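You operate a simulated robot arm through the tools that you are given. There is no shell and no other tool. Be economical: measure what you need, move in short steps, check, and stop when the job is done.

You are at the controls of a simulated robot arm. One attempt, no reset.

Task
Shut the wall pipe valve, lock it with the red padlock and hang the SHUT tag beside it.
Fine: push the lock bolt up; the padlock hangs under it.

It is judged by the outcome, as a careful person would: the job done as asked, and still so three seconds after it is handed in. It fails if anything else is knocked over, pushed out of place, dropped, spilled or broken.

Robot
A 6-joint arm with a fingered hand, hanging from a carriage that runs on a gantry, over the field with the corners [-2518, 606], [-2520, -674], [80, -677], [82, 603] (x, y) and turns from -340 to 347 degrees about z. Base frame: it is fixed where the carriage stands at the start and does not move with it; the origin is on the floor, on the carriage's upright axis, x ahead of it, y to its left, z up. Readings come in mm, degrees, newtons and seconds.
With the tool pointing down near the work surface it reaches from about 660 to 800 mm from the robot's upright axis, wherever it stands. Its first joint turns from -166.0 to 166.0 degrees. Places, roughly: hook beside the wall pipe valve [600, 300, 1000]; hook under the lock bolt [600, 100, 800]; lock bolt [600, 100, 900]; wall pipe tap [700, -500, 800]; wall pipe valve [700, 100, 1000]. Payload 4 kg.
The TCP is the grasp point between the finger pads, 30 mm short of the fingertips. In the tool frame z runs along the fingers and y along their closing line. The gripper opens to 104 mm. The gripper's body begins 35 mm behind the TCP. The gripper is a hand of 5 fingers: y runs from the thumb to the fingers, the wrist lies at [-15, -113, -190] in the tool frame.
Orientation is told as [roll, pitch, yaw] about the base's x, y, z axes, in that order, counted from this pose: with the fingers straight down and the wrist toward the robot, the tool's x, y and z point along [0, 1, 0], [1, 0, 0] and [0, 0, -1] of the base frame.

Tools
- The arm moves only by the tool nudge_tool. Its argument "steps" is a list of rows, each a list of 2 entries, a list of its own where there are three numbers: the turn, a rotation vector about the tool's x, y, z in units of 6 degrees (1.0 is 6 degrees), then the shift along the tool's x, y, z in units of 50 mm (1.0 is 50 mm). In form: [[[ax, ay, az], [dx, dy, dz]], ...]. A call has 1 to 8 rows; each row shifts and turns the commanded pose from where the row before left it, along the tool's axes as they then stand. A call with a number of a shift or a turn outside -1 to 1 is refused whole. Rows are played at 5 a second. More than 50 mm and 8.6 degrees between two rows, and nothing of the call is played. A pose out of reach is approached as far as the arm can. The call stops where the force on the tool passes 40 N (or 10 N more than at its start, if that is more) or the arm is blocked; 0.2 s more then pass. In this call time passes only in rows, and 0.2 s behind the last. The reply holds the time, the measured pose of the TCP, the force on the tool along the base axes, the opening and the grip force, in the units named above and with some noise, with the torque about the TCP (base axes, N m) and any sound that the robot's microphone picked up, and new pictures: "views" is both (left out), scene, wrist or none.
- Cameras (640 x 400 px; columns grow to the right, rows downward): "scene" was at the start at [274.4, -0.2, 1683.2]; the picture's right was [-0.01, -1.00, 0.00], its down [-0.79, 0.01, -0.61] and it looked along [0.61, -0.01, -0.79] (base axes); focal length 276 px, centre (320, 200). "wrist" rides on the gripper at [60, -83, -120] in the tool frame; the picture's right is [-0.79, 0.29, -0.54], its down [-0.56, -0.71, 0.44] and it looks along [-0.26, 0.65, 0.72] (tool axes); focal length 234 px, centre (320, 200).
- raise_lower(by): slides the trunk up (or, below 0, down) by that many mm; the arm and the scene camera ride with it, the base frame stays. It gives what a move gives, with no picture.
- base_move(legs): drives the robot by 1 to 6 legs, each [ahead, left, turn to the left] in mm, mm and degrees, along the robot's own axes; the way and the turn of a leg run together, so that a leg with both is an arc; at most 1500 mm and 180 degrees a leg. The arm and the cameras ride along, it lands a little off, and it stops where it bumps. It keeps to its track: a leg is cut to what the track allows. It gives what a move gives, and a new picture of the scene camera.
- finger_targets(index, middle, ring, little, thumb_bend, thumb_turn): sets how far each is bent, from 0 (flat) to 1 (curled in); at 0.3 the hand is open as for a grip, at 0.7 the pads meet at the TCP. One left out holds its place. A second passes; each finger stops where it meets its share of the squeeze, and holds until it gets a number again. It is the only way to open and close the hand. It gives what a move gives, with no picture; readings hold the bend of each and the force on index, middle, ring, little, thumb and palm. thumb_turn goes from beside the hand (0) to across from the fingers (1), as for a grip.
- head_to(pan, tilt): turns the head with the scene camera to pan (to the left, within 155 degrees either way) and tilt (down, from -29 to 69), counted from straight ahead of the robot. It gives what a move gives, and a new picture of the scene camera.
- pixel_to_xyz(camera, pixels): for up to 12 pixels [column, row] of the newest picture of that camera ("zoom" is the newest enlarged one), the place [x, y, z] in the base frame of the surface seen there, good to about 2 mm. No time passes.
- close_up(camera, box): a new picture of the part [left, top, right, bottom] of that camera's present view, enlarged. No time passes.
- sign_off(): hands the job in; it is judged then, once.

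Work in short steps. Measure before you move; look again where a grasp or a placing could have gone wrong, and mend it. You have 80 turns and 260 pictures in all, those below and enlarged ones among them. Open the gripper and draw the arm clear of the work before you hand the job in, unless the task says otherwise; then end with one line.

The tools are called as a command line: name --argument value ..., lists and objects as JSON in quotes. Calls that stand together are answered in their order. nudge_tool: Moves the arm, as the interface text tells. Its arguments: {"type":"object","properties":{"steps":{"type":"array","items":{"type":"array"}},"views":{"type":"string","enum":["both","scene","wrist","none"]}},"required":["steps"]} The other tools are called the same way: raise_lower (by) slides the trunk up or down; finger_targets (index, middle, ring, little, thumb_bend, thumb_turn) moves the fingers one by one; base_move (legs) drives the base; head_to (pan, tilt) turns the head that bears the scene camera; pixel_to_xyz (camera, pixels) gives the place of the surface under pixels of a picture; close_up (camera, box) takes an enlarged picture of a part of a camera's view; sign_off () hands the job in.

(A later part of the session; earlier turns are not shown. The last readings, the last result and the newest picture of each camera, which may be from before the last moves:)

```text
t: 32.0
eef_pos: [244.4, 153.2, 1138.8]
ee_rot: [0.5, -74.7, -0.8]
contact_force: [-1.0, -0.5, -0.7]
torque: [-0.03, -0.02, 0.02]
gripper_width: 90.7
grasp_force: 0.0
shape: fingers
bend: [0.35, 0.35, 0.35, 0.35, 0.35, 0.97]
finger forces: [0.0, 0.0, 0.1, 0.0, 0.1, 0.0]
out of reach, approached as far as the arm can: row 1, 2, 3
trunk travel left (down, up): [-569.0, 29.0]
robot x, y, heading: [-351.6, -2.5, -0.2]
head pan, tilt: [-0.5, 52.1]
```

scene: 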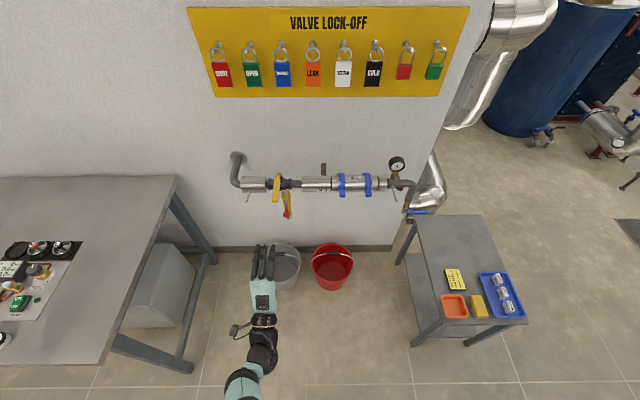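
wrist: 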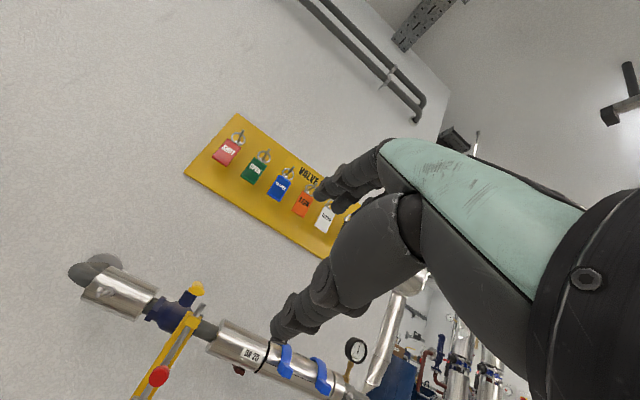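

The wrist can't go fully to 90° here. A flat hand at ~-75° suffices: lift the knob with the backs of the extended fingers by raising the trunk. I look closely at the knob and hook first.

close_up --camera "wrist" --box '[60, 240, 260, 400]'

head_to --pan 8 --tilt 38

close_up --camera "scene" --box '[250, 210, 370, 310]'

```text
2.50 times, centred on (160, 320) of wrist
```

zoom: 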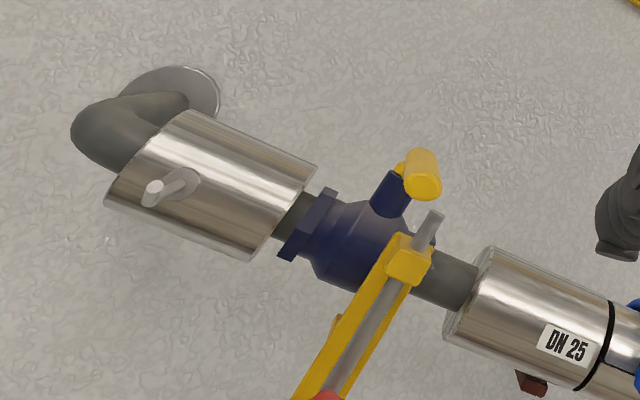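

```text
t: 32.8
eef_pos: [244.6, 154.1, 1138.1]
ee_rot: [0.6, -74.6, -0.8]
contact_force: [-0.4, 0.2, -0.4]
torque: [-0.02, 0.04, 0.01]
gripper_width: 90.6
grasp_force: 0.1
shape: fingers
bend: [0.35, 0.35, 0.35, 0.35, 0.35, 0.97]
finger forces: [0.0, 0.0, 0.0, 0.0, 0.1, 0.0]
trunk travel left (down, up): [-569.0, 29.0]
robot x, y, heading: [-354.0, -0.9, -0.3]
head pan, tilt: [8.0, 38.0]
```

scene: 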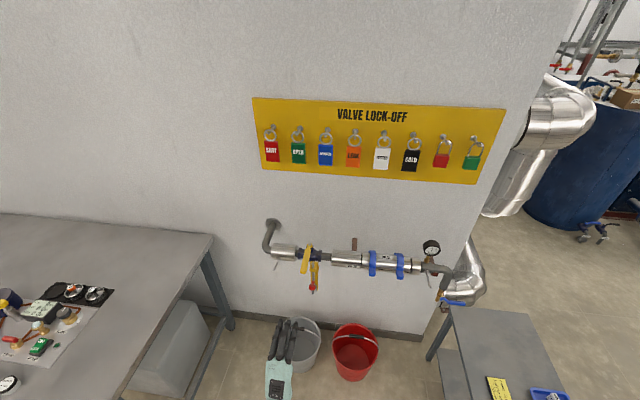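

```text
4.00 times, centred on (310, 260) of scene
```

zoom: 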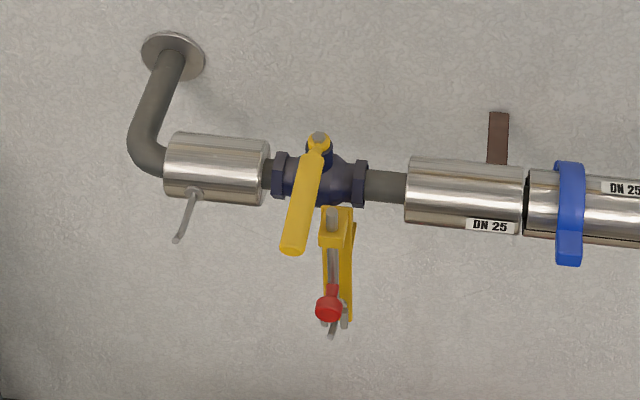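

I lower the trunk by 280 mm, which also lowers the camera for a better look at the bolt and hook.

raise_lower --by -280

head_to --pan 8 --tilt 28

close_up --camera "scene" --box '[240, 190, 370, 290]'

close_up --camera "wrist" --box '[0, 80, 400, 330]'

```text
t: 35.6
eef_pos: [245.0, 152.3, 859.6]
ee_rot: [0.6, -74.5, -1.0]
contact_force: [0.0, 1.1, 0.8]
torque: [-0.01, -0.02, 0.01]
gripper_width: 90.8
grasp_force: 0.0
shape: fingers
bend: [0.35, 0.35, 0.35, 0.35, 0.35, 0.97]
finger forces: [0.0, 0.1, 0.1, 0.1, 0.0, 0.1]
trunk travel left (down, up): [-289.0, 309.0]
robot x, y, heading: [-355.3, 0.7, -0.2]
head pan, tilt: [8.0, 38.0]
```

```text
t: 36.4
eef_pos: [245.1, 154.0, 858.4]
ee_rot: [0.6, -74.7, -0.8]
contact_force: [-0.6, -0.6, 0.7]
torque: [-0.02, 0.0, -0.03]
gripper_width: 90.9
grasp_force: 0.1
shape: fingers
bend: [0.35, 0.35, 0.35, 0.35, 0.35, 0.97]
finger forces: [0.0, 0.1, 0.0, 0.0, 0.0, 0.1]
trunk travel left (down, up): [-289.0, 309.0]
robot x, y, heading: [-354.2, -0.9, -0.2]
head pan, tilt: [8.0, 28.0]
```

scene: 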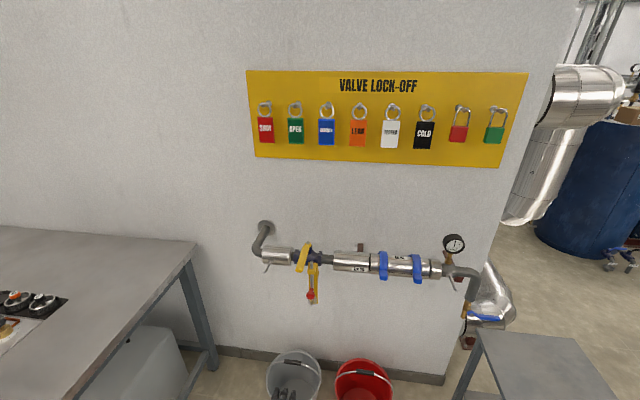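

```text
4.00 times, centred on (305, 240) of scene
```

zoom: 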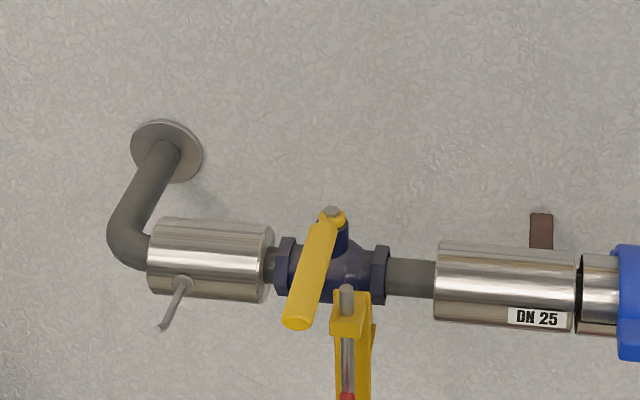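

```text
1.60 times, centred on (200, 205) of wrist
```

zoom: 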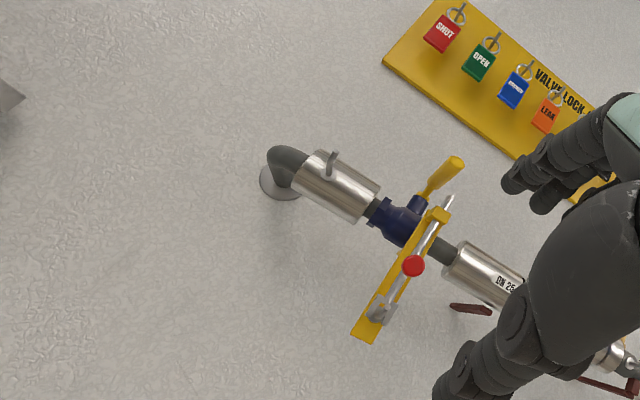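

close_up --camera "wrist" --box '[200, 190, 300, 300]'

close_up --camera "scene" --box '[285, 240, 345, 310]'

pixel_to_xyz --camera "zoom" --pixels '[[320, 330]]'

pixel_to_xyz --camera "scene" --pixels '[[311, 295], [307, 295], [316, 295], [311, 291], [311, 299], [310, 303], [313, 284], [316, 300], [307, 300], [264, 270], [270, 262]]'

```text
3.64 times, centred on (250, 245) of wrist
```

zoom: 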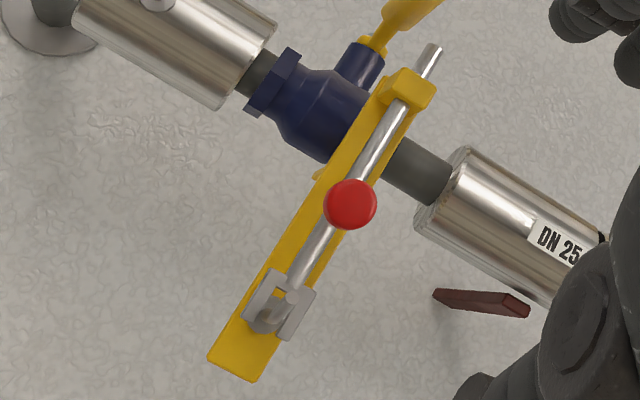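

```text
5.71 times, centred on (315, 275) of scene
```

zoom: 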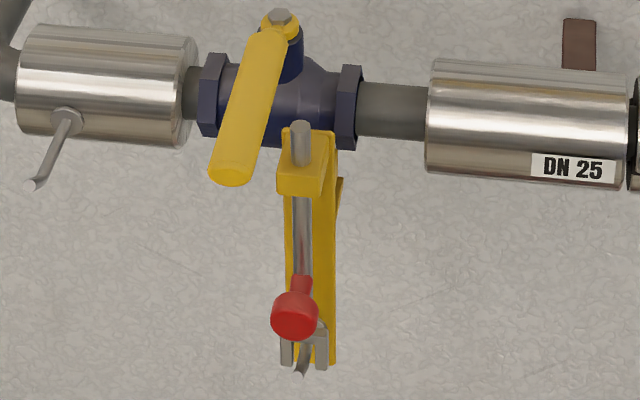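

```text
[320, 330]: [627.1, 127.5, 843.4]
```

```text
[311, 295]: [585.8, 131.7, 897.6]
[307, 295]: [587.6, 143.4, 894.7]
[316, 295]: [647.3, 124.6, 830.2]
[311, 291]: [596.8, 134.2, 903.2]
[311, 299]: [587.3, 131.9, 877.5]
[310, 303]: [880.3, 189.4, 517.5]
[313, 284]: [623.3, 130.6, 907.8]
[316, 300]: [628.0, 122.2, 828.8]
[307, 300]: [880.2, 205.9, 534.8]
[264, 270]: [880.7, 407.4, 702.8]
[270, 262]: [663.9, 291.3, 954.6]
```

Knob ball centre ≈(595,133,890), fork/hook at z≈820–845 below. I flatten the fingers and turn back toward -70° pitch so that the pose is reachable.

finger_targets --index 0.05 --middle 0.05 --ring 0.05 --little 0.05 --thumb_bend 0.1

nudge_tool --steps '[[[1, 0, 0], [0, 0, 0]], [[1, 0, 0], [0, 0, 0]], [[1, 0, 0], [0, 0, 0]]]'

```text
t: 37.4
eef_pos: [245.4, 153.7, 858.3]
ee_rot: [0.6, -74.6, -1.0]
contact_force: [-0.3, 0.2, 0.3]
torque: [-0.01, -0.01, -0.01]
gripper_width: 151.7
grasp_force: 0.0
shape: fingers
bend: [0.05, 0.05, 0.05, 0.05, 0.1, 0.97]
finger forces: [0.0, 0.0, 0.0, 0.0, 0.0, 0.1]
trunk travel left (down, up): [-289.0, 309.0]
robot x, y, heading: [-356.4, 2.3, 0.2]
head pan, tilt: [8.0, 28.0]
```

```text
t: 38.2
eef_pos: [271.5, 175.4, 804.4]
ee_rot: [0.3, -56.7, -0.6]
contact_force: [-1.1, -0.7, 0.3]
torque: [0.02, -0.01, 0.02]
gripper_width: 152.0
grasp_force: 0.0
shape: fingers
bend: [0.05, 0.05, 0.05, 0.05, 0.1, 0.97]
finger forces: [0.0, 0.0, 0.0, 0.0, 0.0, 0.1]
out of reach, approached as far as the arm can: row 1, 2, 3
trunk travel left (down, up): [-289.0, 309.0]
robot x, y, heading: [-357.1, 2.0, -0.4]
head pan, tilt: [8.0, 28.0]
```

scene: 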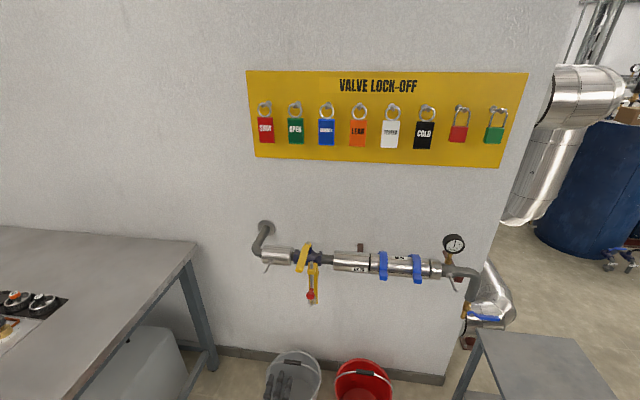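
wrist: 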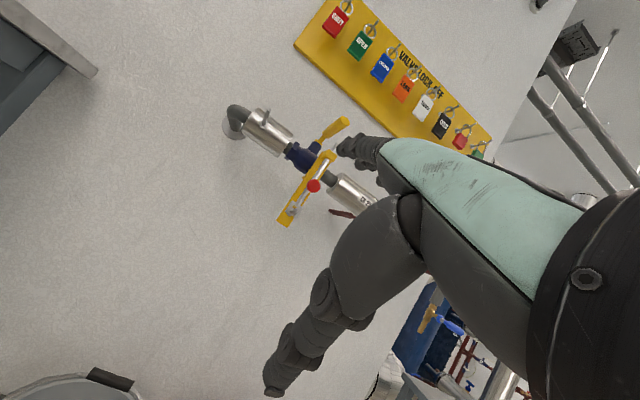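

I shift the commanded pose upward to bring it back into reach.

nudge_tool --steps '[[[0, 0, 0], [0, 0.9, -0.4]], [[0, 0, 0], [0, 0.9, -0.4]], [[0, 0, 0], [0, 0.9, -0.4]]]' --views "none"

```text
t: 39.0
eef_pos: [351.8, 211.7, 881.1]
ee_rot: [0.2, -56.8, -0.7]
contact_force: [0.6, 0.0, -0.5]
torque: [0.01, 0.01, -0.01]
gripper_width: 151.8
grasp_force: 0.1
shape: fingers
bend: [0.05, 0.05, 0.05, 0.05, 0.1, 0.97]
finger forces: [0.0, 0.0, 0.0, 0.0, 0.1, 0.0]
out of reach, approached as far as the arm can: row 1, 2, 3
trunk travel left (down, up): [-289.0, 309.0]
robot x, y, heading: [-351.8, -2.0, -0.2]
head pan, tilt: [8.0, 28.0]
```

Reach limit is a mix of wrist angle and distance. I test whether farther out allows more pitch.

nudge_tool --steps '[[[0, 0, 0], [-0.9, 0, 0]], [[0, 0, 0], [-0.7, 0, 0]], [[-1, 0, 0], [0, 0, 0]], [[-1, 0, 0], [0, 0, 0]], [[-1, 0, 0], [0, 0, 0]]]' --views "scene"

```text
t: 40.2
eef_pos: [333.4, 149.1, 897.7]
ee_rot: [0.2, -71.7, -0.4]
contact_force: [-0.1, 0.2, 0.6]
torque: [0.01, 0.01, -0.01]
gripper_width: 151.9
grasp_force: 0.0
shape: fingers
bend: [0.05, 0.05, 0.05, 0.05, 0.1, 0.97]
finger forces: [0.0, 0.1, 0.1, 0.0, 0.0, 0.1]
out of reach, approached as far as the arm can: row 1, 2, 3, 4, 5
trunk travel left (down, up): [-289.0, 309.0]
robot x, y, heading: [-356.1, 0.8, 0.1]
head pan, tilt: [8.0, 28.0]
```

scene: 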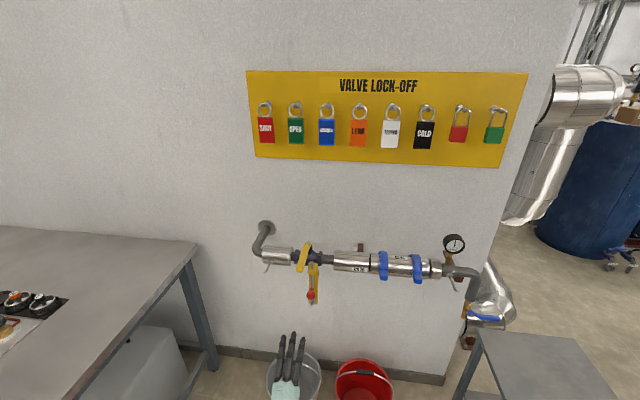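

Pitch -72° is held at (333,149,898). From here I keep the arm fixed and use carriage and trunk only. I measure the fingertips.

close_up --camera "scene" --box '[250, 310, 340, 400]'

pixel_to_xyz --camera "scene" --pixels '[[281, 338], [291, 334], [302, 338], [300, 355], [280, 350], [291, 350], [290, 370], [272, 364]]'

```text
4.44 times, centred on (295, 355) of scene
```

zoom: 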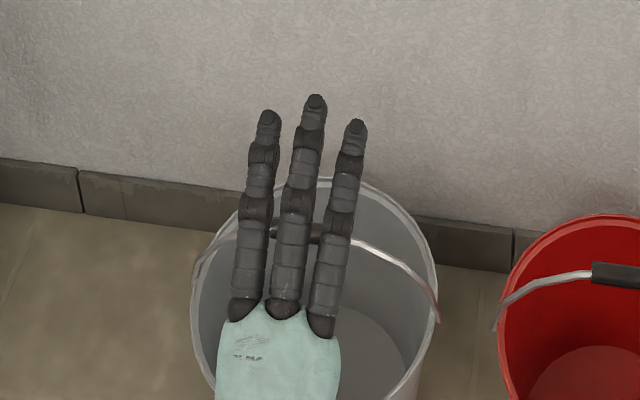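

```text
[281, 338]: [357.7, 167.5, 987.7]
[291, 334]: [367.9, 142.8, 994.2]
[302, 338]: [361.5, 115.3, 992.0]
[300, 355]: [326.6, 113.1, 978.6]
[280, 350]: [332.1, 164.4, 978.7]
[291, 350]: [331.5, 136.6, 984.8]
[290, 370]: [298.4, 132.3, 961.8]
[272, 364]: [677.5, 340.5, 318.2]
```

Middle finger top is at (372 tip, y≈141, z≈990). Lower the trunk 127 mm, drive 190 ahead and 8 to the right, then check.

raise_lower --by -127

base_move --legs '[[190, -8, 0]]'

close_up --camera "scene" --box '[230, 230, 370, 330]'

```text
t: 41.7
eef_pos: [334.2, 148.7, 770.9]
ee_rot: [0.2, -71.7, -0.4]
contact_force: [-0.8, -0.3, -0.5]
torque: [-0.03, 0.0, -0.02]
gripper_width: 151.9
grasp_force: 0.1
shape: fingers
bend: [0.05, 0.05, 0.05, 0.05, 0.1, 0.97]
finger forces: [0.0, 0.0, 0.0, 0.1, 0.1, 0.0]
trunk travel left (down, up): [-162.0, 436.0]
robot x, y, heading: [-354.1, -1.2, -0.6]
head pan, tilt: [8.0, 28.0]
```

```text
t: 43.3
eef_pos: [521.9, 140.8, 771.1]
ee_rot: [0.2, -71.6, -0.1]
contact_force: [0.8, 0.2, 0.2]
torque: [0.0, -0.01, -0.02]
gripper_width: 152.0
grasp_force: 0.0
shape: fingers
bend: [0.05, 0.05, 0.05, 0.05, 0.1, 0.97]
finger forces: [0.1, 0.0, 0.0, 0.0, 0.1, 0.1]
trunk travel left (down, up): [-162.0, 436.0]
robot x, y, heading: [-170.7, -6.6, -0.1]
head pan, tilt: [8.0, 28.0]
```

scene: 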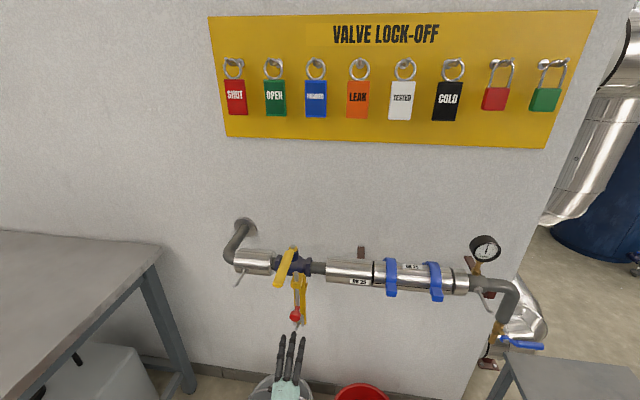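

```text
4.00 times, centred on (300, 280) of scene
```

zoom: 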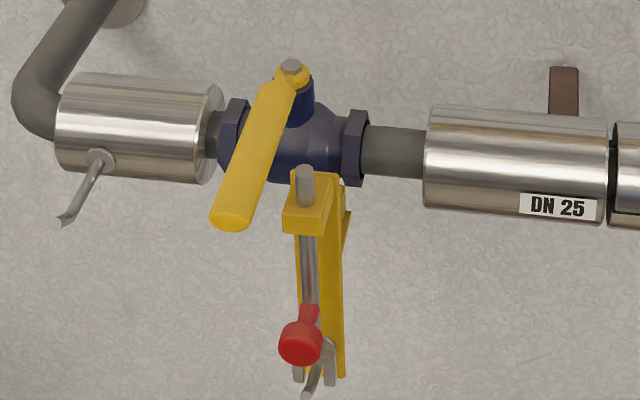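

close_up --camera "scene" --box '[260, 270, 340, 370]'

pixel_to_xyz --camera "scene" --pixels '[[295, 315], [295, 311], [295, 319], [291, 315], [299, 315], [297, 308], [298, 325], [303, 320], [282, 336], [291, 336], [301, 340], [291, 344]]'

```text
4.00 times, centred on (300, 320) of scene
```

zoom: 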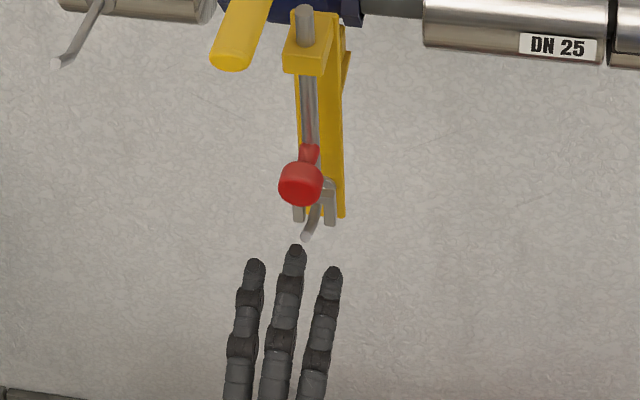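

```text
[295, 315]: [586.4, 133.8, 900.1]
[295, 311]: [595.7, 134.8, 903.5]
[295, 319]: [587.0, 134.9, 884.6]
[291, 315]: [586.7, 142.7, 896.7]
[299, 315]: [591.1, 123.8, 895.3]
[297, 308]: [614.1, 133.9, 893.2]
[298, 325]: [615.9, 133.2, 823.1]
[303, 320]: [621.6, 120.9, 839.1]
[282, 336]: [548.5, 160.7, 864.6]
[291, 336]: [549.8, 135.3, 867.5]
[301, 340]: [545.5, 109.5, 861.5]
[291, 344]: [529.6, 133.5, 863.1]
```

Middle finger is in line (y≈135) and its top (867) lies below the knob's bottom (≈881), above the hook tip (≈835). I advance 46 mm and check.

base_move --legs '[[46, 0, 0]]'

close_up --camera "scene" --box '[255, 270, 345, 360]'

```text
t: 44.2
eef_pos: [569.9, 140.9, 770.9]
ee_rot: [0.3, -71.6, -0.2]
contact_force: [-0.3, 0.6, -0.5]
torque: [0.01, 0.01, 0.0]
gripper_width: 152.0
grasp_force: 0.1
shape: fingers
bend: [0.05, 0.05, 0.05, 0.05, 0.1, 0.97]
finger forces: [0.0, 0.0, 0.0, 0.0, 0.0, 0.0]
trunk travel left (down, up): [-162.0, 436.0]
robot x, y, heading: [-123.8, -6.9, -0.2]
head pan, tilt: [8.0, 28.0]
```

scene: 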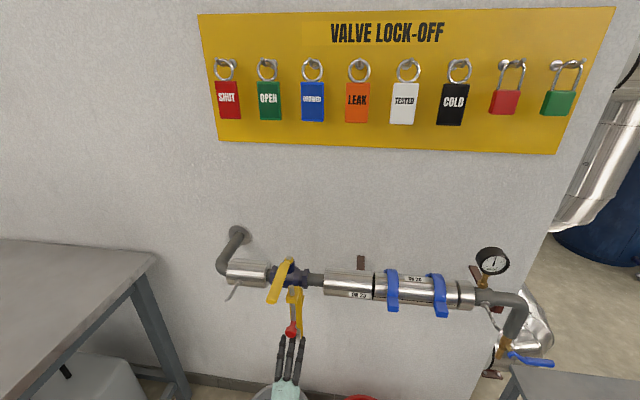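

```text
4.44 times, centred on (300, 315) of scene
```

zoom: 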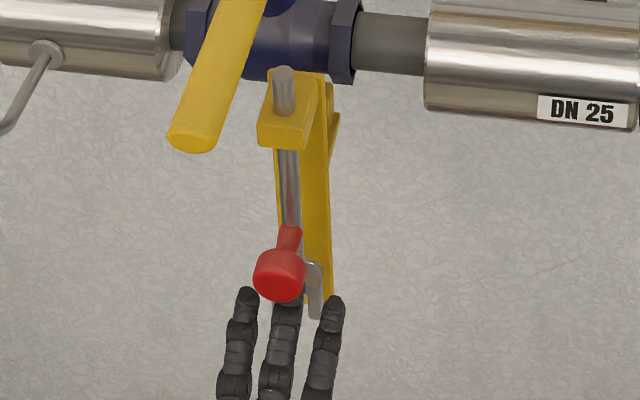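

The middle finger is under the knob. I raise the trunk 40 mm.

raise_lower --by 40

close_up --camera "scene" --box '[255, 280, 345, 370]'

pixel_to_xyz --camera "zoom" --pixels '[[280, 75], [282, 60], [280, 270]]'

```text
t: 45.0
eef_pos: [567.6, 141.6, 811.6]
ee_rot: [0.2, -71.6, -0.2]
contact_force: [1.3, -0.2, -1.4]
torque: [0.04, 0.1, -0.03]
gripper_width: 152.0
grasp_force: 1.1
shape: fingers
bend: [0.05, 0.06, 0.05, 0.05, 0.1, 0.97]
finger forces: [0.0, 1.8, 0.0, 0.0, 0.1, 0.0]
trunk travel left (down, up): [-202.0, 396.0]
robot x, y, heading: [-121.5, -8.1, 0.1]
head pan, tilt: [8.0, 28.0]
```

```text
4.44 times, centred on (300, 325) of scene
```

zoom: 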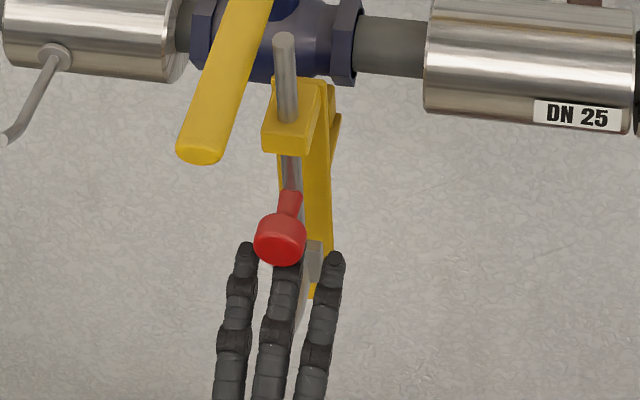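

```text
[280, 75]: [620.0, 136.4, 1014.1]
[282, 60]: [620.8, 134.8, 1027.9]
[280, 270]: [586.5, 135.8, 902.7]
```

Bolt is rising (force ~2 N). I go on.

raise_lower --by 20

close_up --camera "scene" --box '[255, 280, 345, 370]'

```text
t: 45.7
eef_pos: [566.1, 141.3, 830.1]
ee_rot: [0.2, -71.5, -0.2]
contact_force: [-0.2, -1.4, -5.1]
torque: [0.13, 0.14, -0.04]
gripper_width: 152.1
grasp_force: 2.4
shape: fingers
bend: [0.05, 0.08, 0.05, 0.05, 0.1, 0.97]
finger forces: [0.1, 5.3, 0.1, 0.0, 0.0, 0.1]
trunk travel left (down, up): [-222.0, 376.0]
robot x, y, heading: [-123.7, -6.1, 0.0]
head pan, tilt: [8.0, 28.0]
```

```text
4.44 times, centred on (300, 325) of scene
```

zoom: 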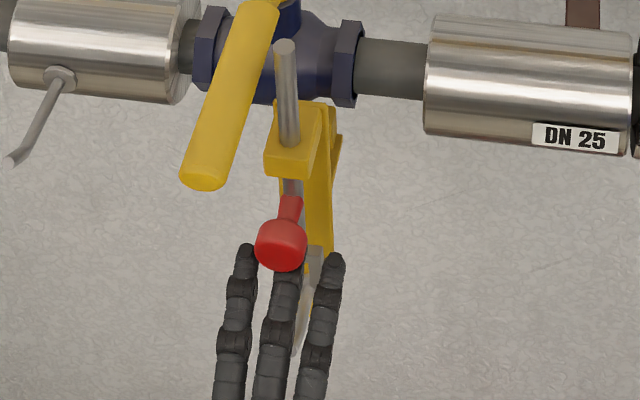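

raise_lower --by 10

close_up --camera "scene" --box '[255, 280, 345, 370]'

pixel_to_xyz --camera "zoom" --pixels '[[286, 70], [284, 120], [280, 245], [290, 168]]'

```text
t: 46.2
eef_pos: [564.3, 140.8, 837.7]
ee_rot: [0.1, -71.3, -0.2]
contact_force: [-5.7, -0.8, -14.6]
torque: [0.19, -0.07, -0.07]
gripper_width: 151.8
grasp_force: 7.1
shape: fingers
bend: [0.05, 0.09, 0.05, 0.05, 0.1, 0.97]
finger forces: [0.1, 13.8, 0.0, 0.1, 0.0, 0.0]
trunk travel left (down, up): [-232.0, 366.0]
robot x, y, heading: [-120.8, -5.0, 0.1]
head pan, tilt: [8.0, 28.0]
```

```text
4.44 times, centred on (300, 325) of scene
```

zoom: 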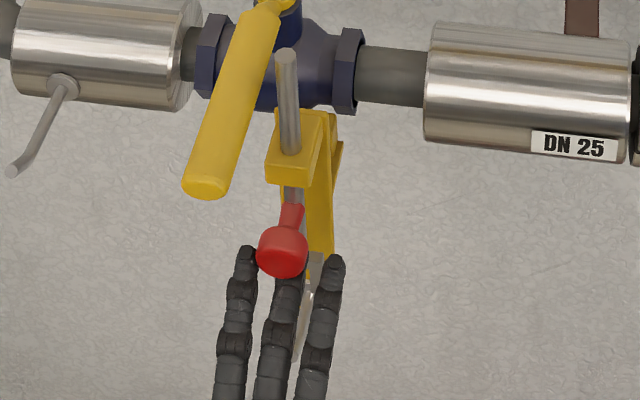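

```text
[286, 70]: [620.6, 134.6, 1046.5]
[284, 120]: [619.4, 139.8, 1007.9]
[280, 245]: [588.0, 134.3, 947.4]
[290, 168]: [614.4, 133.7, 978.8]
```

raise_lower --by 6

close_up --camera "scene" --box '[255, 280, 345, 370]'

pixel_to_xyz --camera "zoom" --pixels '[[287, 60], [287, 70], [284, 120], [282, 248], [292, 172]]'

```text
t: 46.8
eef_pos: [564.6, 141.8, 844.8]
ee_rot: [0.1, -71.4, -0.3]
contact_force: [-5.7, -1.5, -13.2]
torque: [0.26, -0.13, -0.08]
gripper_width: 151.9
grasp_force: 7.7
shape: fingers
bend: [0.05, 0.09, 0.05, 0.05, 0.1, 0.97]
finger forces: [0.1, 14.7, 0.1, 0.0, 0.1, 0.0]
trunk travel left (down, up): [-238.0, 360.0]
robot x, y, heading: [-122.2, -7.7, -0.1]
head pan, tilt: [8.0, 28.0]
```

```text
4.44 times, centred on (300, 325) of scene
```

zoom: 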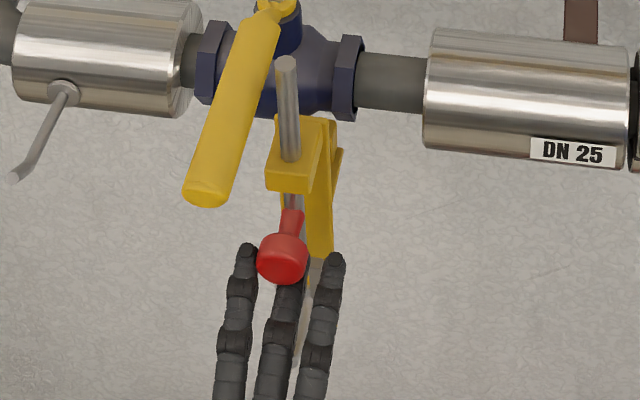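

```text
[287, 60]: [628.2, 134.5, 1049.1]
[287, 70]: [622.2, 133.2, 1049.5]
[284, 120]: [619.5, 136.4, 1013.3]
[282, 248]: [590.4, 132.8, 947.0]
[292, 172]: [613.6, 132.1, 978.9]
```

Force is steady, so the bolt might still be sliding. A further 8 mm.

raise_lower --by 8

close_up --camera "scene" --box '[255, 280, 345, 370]'

pixel_to_xyz --camera "zoom" --pixels '[[287, 60], [287, 70], [284, 258], [284, 242], [292, 172]]'

```text
t: 47.4
eef_pos: [565.5, 141.4, 854.5]
ee_rot: [0.3, -71.4, -0.2]
contact_force: [-6.2, -2.2, -11.2]
torque: [0.25, -0.03, -0.13]
gripper_width: 152.0
grasp_force: 5.6
shape: fingers
bend: [0.05, 0.09, 0.05, 0.05, 0.1, 0.97]
finger forces: [0.0, 12.6, 0.0, 0.0, 0.1, 0.0]
trunk travel left (down, up): [-246.0, 352.0]
robot x, y, heading: [-121.9, -6.5, -0.2]
head pan, tilt: [8.0, 28.0]
```

```text
4.44 times, centred on (300, 325) of scene
```

zoom: 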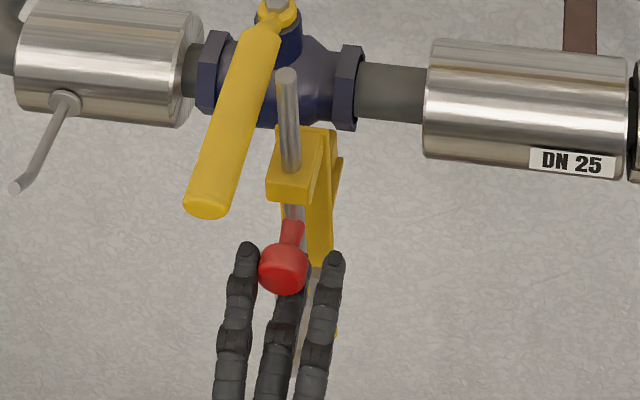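

```text
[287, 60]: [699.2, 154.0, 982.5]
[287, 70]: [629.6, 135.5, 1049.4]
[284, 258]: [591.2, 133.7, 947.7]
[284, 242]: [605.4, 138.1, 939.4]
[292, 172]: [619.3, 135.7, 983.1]
```

The bolt top stays at 1049, so it is at its end stop, above the lever top (1036). I lower the fingers and see whether it stays.

raise_lower --by -45

base_move --legs '[[-70, 0, 0]]'

close_up --camera "scene" --box '[250, 250, 350, 350]'

```text
t: 48.2
eef_pos: [568.4, 142.4, 811.4]
ee_rot: [0.3, -71.6, -0.3]
contact_force: [0.0, -0.3, -0.6]
torque: [0.02, 0.04, 0.0]
gripper_width: 152.1
grasp_force: 0.0
shape: fingers
bend: [0.05, 0.05, 0.05, 0.05, 0.1, 0.97]
finger forces: [0.0, 0.1, 0.1, 0.0, 0.1, 0.0]
trunk travel left (down, up): [-201.0, 397.0]
robot x, y, heading: [-121.5, -11.2, -0.1]
head pan, tilt: [8.0, 28.0]
```

```text
t: 49.2
eef_pos: [498.1, 141.2, 808.6]
ee_rot: [0.1, -71.6, -0.4]
contact_force: [-0.1, -0.3, -0.6]
torque: [0.01, -0.03, 0.0]
gripper_width: 151.7
grasp_force: 0.0
shape: fingers
bend: [0.05, 0.05, 0.05, 0.05, 0.1, 0.97]
finger forces: [0.1, 0.1, 0.0, 0.1, 0.0, 0.0]
trunk travel left (down, up): [-201.0, 397.0]
robot x, y, heading: [-189.8, -4.2, -0.0]
head pan, tilt: [8.0, 28.0]
```

scene: 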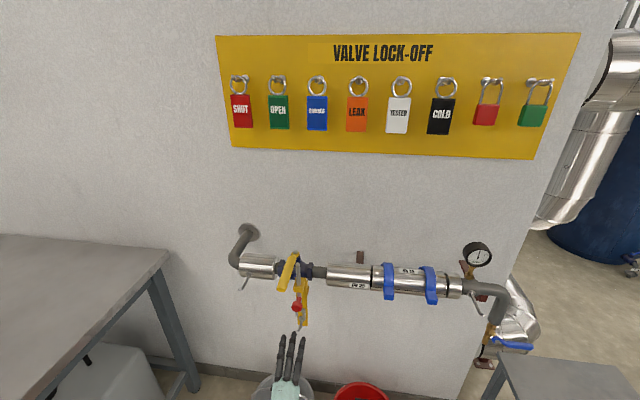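

```text
4.00 times, centred on (300, 300) of scene
```

zoom: 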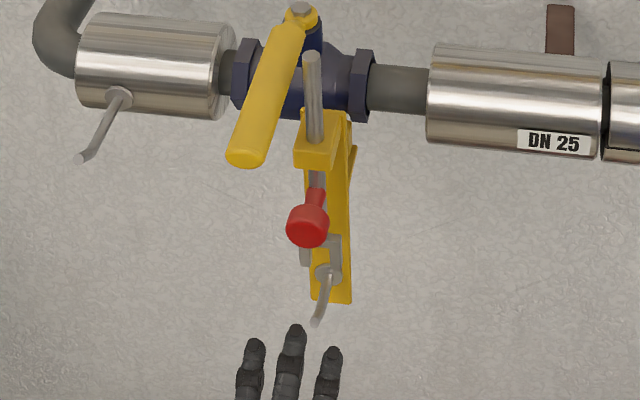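

The bolt holds up. Next, the padlock: I want the fingers forward with the closing line horizontal. I back off and roll the hand about its own axis (thumb to the left) to test reach; meanwhile measuring the hook.

pixel_to_xyz --camera "scene" --pixels '[[302, 318], [301, 323], [300, 327], [299, 330], [304, 317], [297, 310], [303, 324], [297, 307], [271, 274], [246, 278], [244, 284], [242, 288]]'

base_move --legs '[[-250, 0, 0]]'

nudge_tool --steps '[[[0, 0, 1], [0, 0, 0]], [[0, 0, 1], [0, 0, 0]], [[0, 0, 1], [0, 0, 0]], [[0, 0, 1], [0, 0, 0]], [[0, 0, 1], [0, 0, 0]], [[0, 0, 1], [0, 0, 0]], [[0, 0, 1], [0, 0, 0]], [[0, 0, 1], [0, 0, 0]]]' --views "none"

nudge_tool --steps '[[[0, 0, 1], [0, 0, 0]], [[0, 0, 1], [0, 0, 0]], [[0, 0, 1], [0, 0, 0]], [[0, 0, 1], [0, 0, 0]], [[0, 0, 1], [0, 0, 0]], [[0, 0, 1], [0, 0, 0]], [[0, 0, 1], [0, 0, 0]]]'

```text
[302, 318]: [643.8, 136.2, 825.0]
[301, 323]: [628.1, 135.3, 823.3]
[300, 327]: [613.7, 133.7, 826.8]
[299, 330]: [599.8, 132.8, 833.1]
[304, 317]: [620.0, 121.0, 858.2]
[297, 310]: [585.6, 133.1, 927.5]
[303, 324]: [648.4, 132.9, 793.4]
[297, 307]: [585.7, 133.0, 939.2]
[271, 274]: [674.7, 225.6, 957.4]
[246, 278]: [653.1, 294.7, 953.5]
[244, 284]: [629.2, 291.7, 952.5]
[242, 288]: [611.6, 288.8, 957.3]
```

```text
t: 51.1
eef_pos: [251.3, 140.7, 809.3]
ee_rot: [0.2, -71.6, -0.3]
contact_force: [-0.4, -0.3, 0.3]
torque: [0.01, -0.03, -0.02]
gripper_width: 151.8
grasp_force: 0.1
shape: fingers
bend: [0.05, 0.05, 0.05, 0.05, 0.1, 0.97]
finger forces: [0.0, 0.1, 0.0, 0.0, 0.1, 0.1]
trunk travel left (down, up): [-201.0, 397.0]
robot x, y, heading: [-440.1, -5.9, -0.2]
head pan, tilt: [8.0, 28.0]
```

scene: 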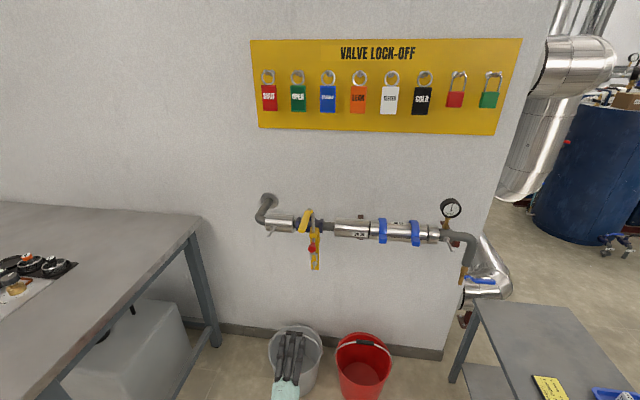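

```text
t: 52.9
eef_pos: [218.9, 146.4, 853.7]
ee_rot: [66.0, -39.2, -74.3]
contact_force: [-0.8, 0.6, 0.1]
torque: [0.0, -0.01, 0.01]
gripper_width: 151.8
grasp_force: 0.0
shape: fingers
bend: [0.05, 0.05, 0.05, 0.05, 0.1, 0.97]
finger forces: [0.0, 0.0, 0.0, 0.0, 0.0, 0.1]
out of reach, approached as far as the arm can: row 1, 2, 3, 4, 6
trunk travel left (down, up): [-201.0, 397.0]
robot x, y, heading: [-443.5, -8.4, -0.1]
head pan, tilt: [8.0, 28.0]
```

```text
t: 54.5
eef_pos: [219.8, 145.1, 852.0]
ee_rot: [71.6, 0.2, -90.0]
contact_force: [0.4, 0.3, -0.4]
torque: [0.03, -0.01, 0.01]
gripper_width: 151.7
grasp_force: 0.0
shape: fingers
bend: [0.05, 0.05, 0.05, 0.05, 0.1, 0.97]
finger forces: [0.0, 0.0, 0.0, 0.0, 0.1, 0.0]
trunk travel left (down, up): [-201.0, 397.0]
robot x, y, heading: [-439.3, -8.1, 0.0]
head pan, tilt: [8.0, 28.0]
```

scene: 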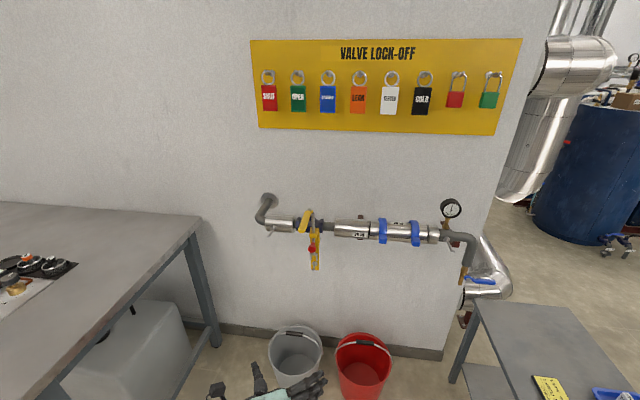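
wrist: 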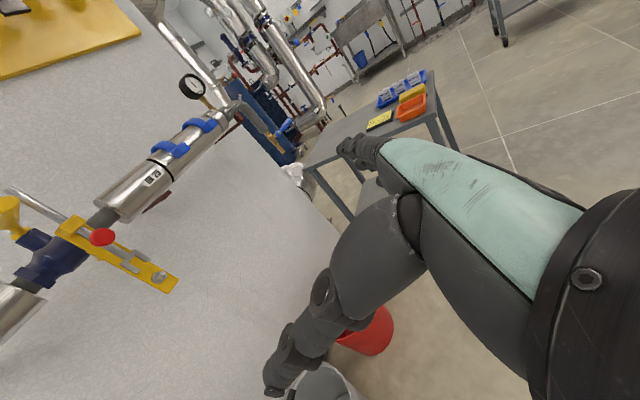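

The rolled pose is in full reach: thumb left, fingers forward and 18° down. I tilt the fingers up to horizontal, open to grip shape, raise the trunk, and drive right toward the padlock's column (y≈-284).

nudge_tool --steps '[[[0, 1, 0], [0, 0, 0]], [[0, 1, 0], [0, 0, 0]], [[0, 1, 0], [0, 0, 0]]]' --views "none"

raise_lower --by 390

finger_targets --index 0.35 --middle 0.35 --ring 0.35 --little 0.35 --thumb_bend 0.35 --thumb_turn 1

base_move --legs '[[0, -420, 0]]'

```text
t: 55.3
eef_pos: [207.1, 136.9, 867.1]
ee_rot: [86.8, 0.1, -90.1]
contact_force: [-0.4, 0.1, -0.2]
torque: [0.0, 0.0, -0.05]
gripper_width: 152.0
grasp_force: 0.0
shape: fingers
bend: [0.05, 0.05, 0.05, 0.05, 0.1, 0.97]
finger forces: [0.0, 0.1, 0.1, 0.0, 0.0, 0.1]
out of reach, approached as far as the arm can: row 2, 3
trunk travel left (down, up): [-201.0, 397.0]
robot x, y, heading: [-438.8, -8.6, -0.0]
head pan, tilt: [8.0, 28.0]
```

```text
t: 59.0
eef_pos: [207.0, 136.8, 1256.2]
ee_rot: [86.5, 0.2, -90.1]
contact_force: [-0.1, -1.1, 0.3]
torque: [-0.01, 0.0, 0.01]
gripper_width: 151.9
grasp_force: 0.0
shape: fingers
bend: [0.05, 0.05, 0.05, 0.05, 0.1, 0.97]
finger forces: [0.0, 0.0, 0.1, 0.0, 0.1, 0.1]
trunk travel left (down, up): [-591.0, 7.0]
robot x, y, heading: [-438.3, -10.9, -0.1]
head pan, tilt: [8.0, 28.0]
```

```text
t: 60.0
eef_pos: [206.9, 136.0, 1256.8]
ee_rot: [86.7, 0.1, -90.0]
contact_force: [0.3, -0.2, -0.2]
torque: [0.02, 0.01, 0.02]
gripper_width: 91.6
grasp_force: 0.0
shape: fingers
bend: [0.35, 0.35, 0.35, 0.35, 0.35, 0.98]
finger forces: [0.0, 0.1, 0.0, 0.0, 0.1, 0.0]
trunk travel left (down, up): [-591.0, 7.0]
robot x, y, heading: [-438.6, -8.4, -0.3]
head pan, tilt: [8.0, 28.0]
```

```text
t: 62.6
eef_pos: [206.0, -282.5, 1256.0]
ee_rot: [86.7, 0.1, -90.0]
contact_force: [-0.6, 0.2, -0.4]
torque: [0.03, 0.03, 0.02]
gripper_width: 91.2
grasp_force: 0.1
shape: fingers
bend: [0.35, 0.35, 0.35, 0.35, 0.35, 0.98]
finger forces: [0.1, 0.1, 0.1, 0.0, 0.0, 0.0]
trunk travel left (down, up): [-591.0, 7.0]
robot x, y, heading: [-439.0, -427.0, 0.0]
head pan, tilt: [8.0, 28.0]
```

scene: 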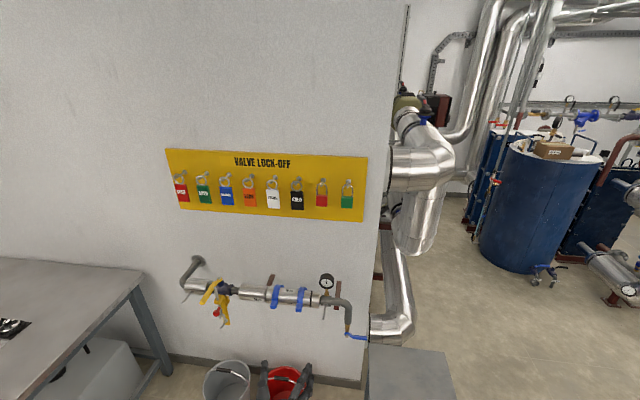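

Now I raise the hand with the arm by ~150 mm (tool x is up), with a little outward motion.

nudge_tool --steps '[[[0, 0, 0], [0.7, 0, 0.4]], [[0, 0, 0], [0.7, 0, 0.4]], [[0, 0, 0], [0.7, 0, 0.4]], [[0, 0, 0], [0.7, 0, 0]]]' --views "scene"

```text
t: 63.6
eef_pos: [275.2, -283.8, 1392.7]
ee_rot: [86.4, 0.1, -90.0]
contact_force: [-0.4, -0.1, -0.3]
torque: [0.03, -0.01, 0.04]
gripper_width: 91.2
grasp_force: 0.2
shape: fingers
bend: [0.35, 0.35, 0.35, 0.35, 0.35, 0.98]
finger forces: [0.1, 0.0, 0.1, 0.0, 0.0, 0.1]
trunk travel left (down, up): [-591.0, 7.0]
robot x, y, heading: [-436.6, -428.6, -0.2]
head pan, tilt: [8.0, 28.0]
```

scene: 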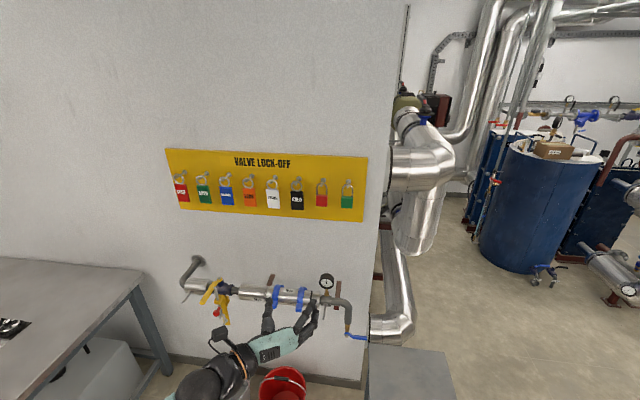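

In reach at z≈1393. I drive ahead 380 mm (hand stops ~120 mm short of the padlock), narrow the fingers, and aim the camera.

finger_targets --index 0.46 --middle 0.46 --ring 0.46 --little 0.46 --thumb_bend 0.46

base_move --legs '[[370, 0, 0]]'

head_to --pan 12 --tilt 28

close_up --camera "wrist" --box '[0, 0, 640, 400]'

```text
t: 64.6
eef_pos: [275.6, -285.3, 1393.4]
ee_rot: [86.6, 0.0, -90.0]
contact_force: [-0.3, -0.2, 0.8]
torque: [-0.03, -0.02, -0.02]
gripper_width: 63.0
grasp_force: 0.1
shape: fingers
bend: [0.46, 0.46, 0.46, 0.46, 0.46, 0.99]
finger forces: [0.0, 0.1, 0.0, 0.0, 0.1, 0.0]
trunk travel left (down, up): [-591.0, 7.0]
robot x, y, heading: [-435.7, -428.6, 0.1]
head pan, tilt: [8.0, 28.0]
```

```text
t: 66.9
eef_pos: [640.4, -288.8, 1392.3]
ee_rot: [86.6, 0.1, -90.4]
contact_force: [0.0, 0.1, 0.0]
torque: [0.03, 0.01, 0.01]
gripper_width: 63.2
grasp_force: 0.1
shape: fingers
bend: [0.46, 0.46, 0.46, 0.46, 0.46, 0.99]
finger forces: [0.1, 0.0, 0.1, 0.0, 0.1, 0.1]
trunk travel left (down, up): [-591.0, 7.0]
robot x, y, heading: [-74.6, -433.2, -0.3]
head pan, tilt: [8.0, 28.0]
```

scene: 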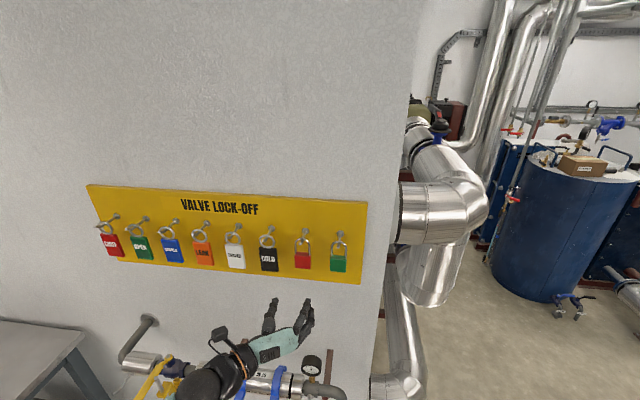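

```text
t: 67.6
eef_pos: [639.4, -289.7, 1391.3]
ee_rot: [86.5, 0.2, -90.3]
contact_force: [-0.2, -0.1, -0.6]
torque: [-0.06, -0.01, 0.0]
gripper_width: 63.2
grasp_force: 0.1
shape: fingers
bend: [0.46, 0.46, 0.46, 0.46, 0.46, 0.99]
finger forces: [0.0, 0.1, 0.0, 0.0, 0.0, 0.1]
trunk travel left (down, up): [-591.0, 7.0]
robot x, y, heading: [-73.7, -429.7, -0.6]
head pan, tilt: [12.0, 28.0]
```

scene: 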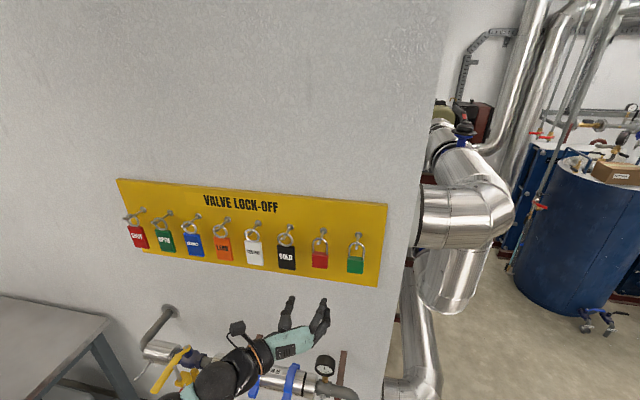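

```text
1.00 times, centred on (320, 200) of wrist (not enlarged: the box is as wide or as high as the picture)
```

zoom: 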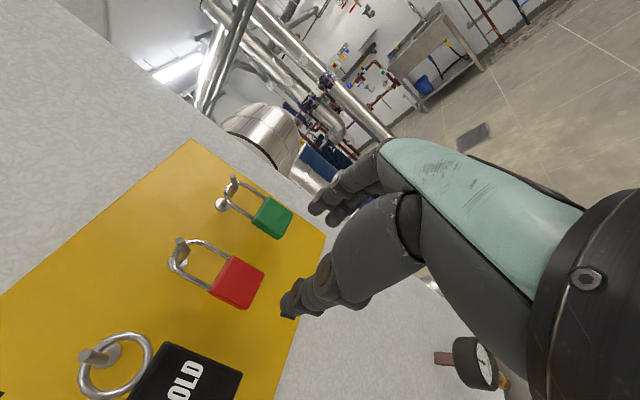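

Padlock is well seen. I measure its body, shackle and hook.

close_up --camera "wrist" --box '[150, 170, 310, 320]'

pixel_to_xyz --camera "wrist" --pixels '[[238, 282], [233, 258], [213, 288], [262, 268], [243, 307], [180, 248], [188, 242], [172, 262], [224, 248], [200, 287], [155, 380], [268, 215]]'

close_up --camera "scene" --box '[270, 210, 390, 340]'

pixel_to_xyz --camera "scene" --pixels '[[320, 260], [313, 252], [328, 254], [320, 267], [290, 300], [325, 302], [319, 232], [323, 240], [324, 231]]'

```text
2.67 times, centred on (230, 245) of wrist
```

zoom: 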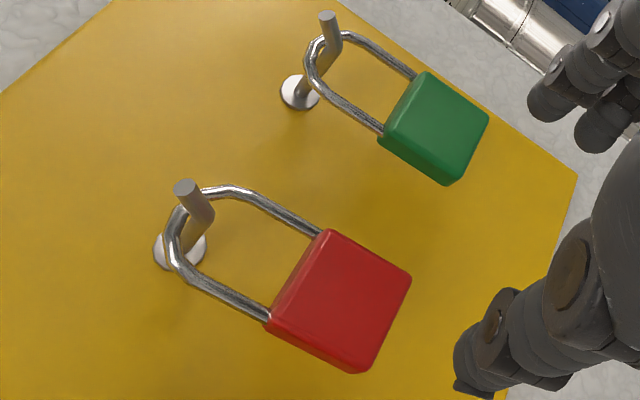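

```text
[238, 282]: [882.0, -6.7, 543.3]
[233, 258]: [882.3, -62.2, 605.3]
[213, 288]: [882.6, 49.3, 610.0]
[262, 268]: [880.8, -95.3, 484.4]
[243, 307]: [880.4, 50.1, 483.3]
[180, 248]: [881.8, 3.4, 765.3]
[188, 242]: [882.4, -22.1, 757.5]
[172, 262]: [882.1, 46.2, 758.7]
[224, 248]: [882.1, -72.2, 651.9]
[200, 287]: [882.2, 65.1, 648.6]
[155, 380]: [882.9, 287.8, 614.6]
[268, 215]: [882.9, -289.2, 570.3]
```

```text
3.08 times, centred on (330, 275) of scene
```

zoom: 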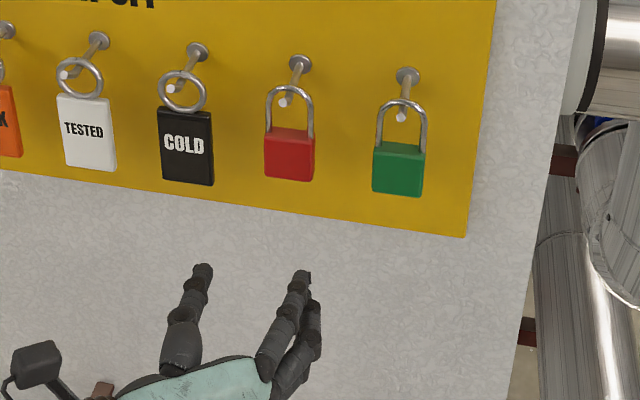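

```text
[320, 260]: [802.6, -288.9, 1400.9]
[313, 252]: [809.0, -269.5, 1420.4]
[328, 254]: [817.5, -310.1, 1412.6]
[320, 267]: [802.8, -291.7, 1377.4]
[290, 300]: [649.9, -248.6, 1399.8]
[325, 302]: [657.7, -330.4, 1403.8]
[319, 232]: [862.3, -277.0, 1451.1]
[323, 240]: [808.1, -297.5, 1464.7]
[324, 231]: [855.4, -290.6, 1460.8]
```

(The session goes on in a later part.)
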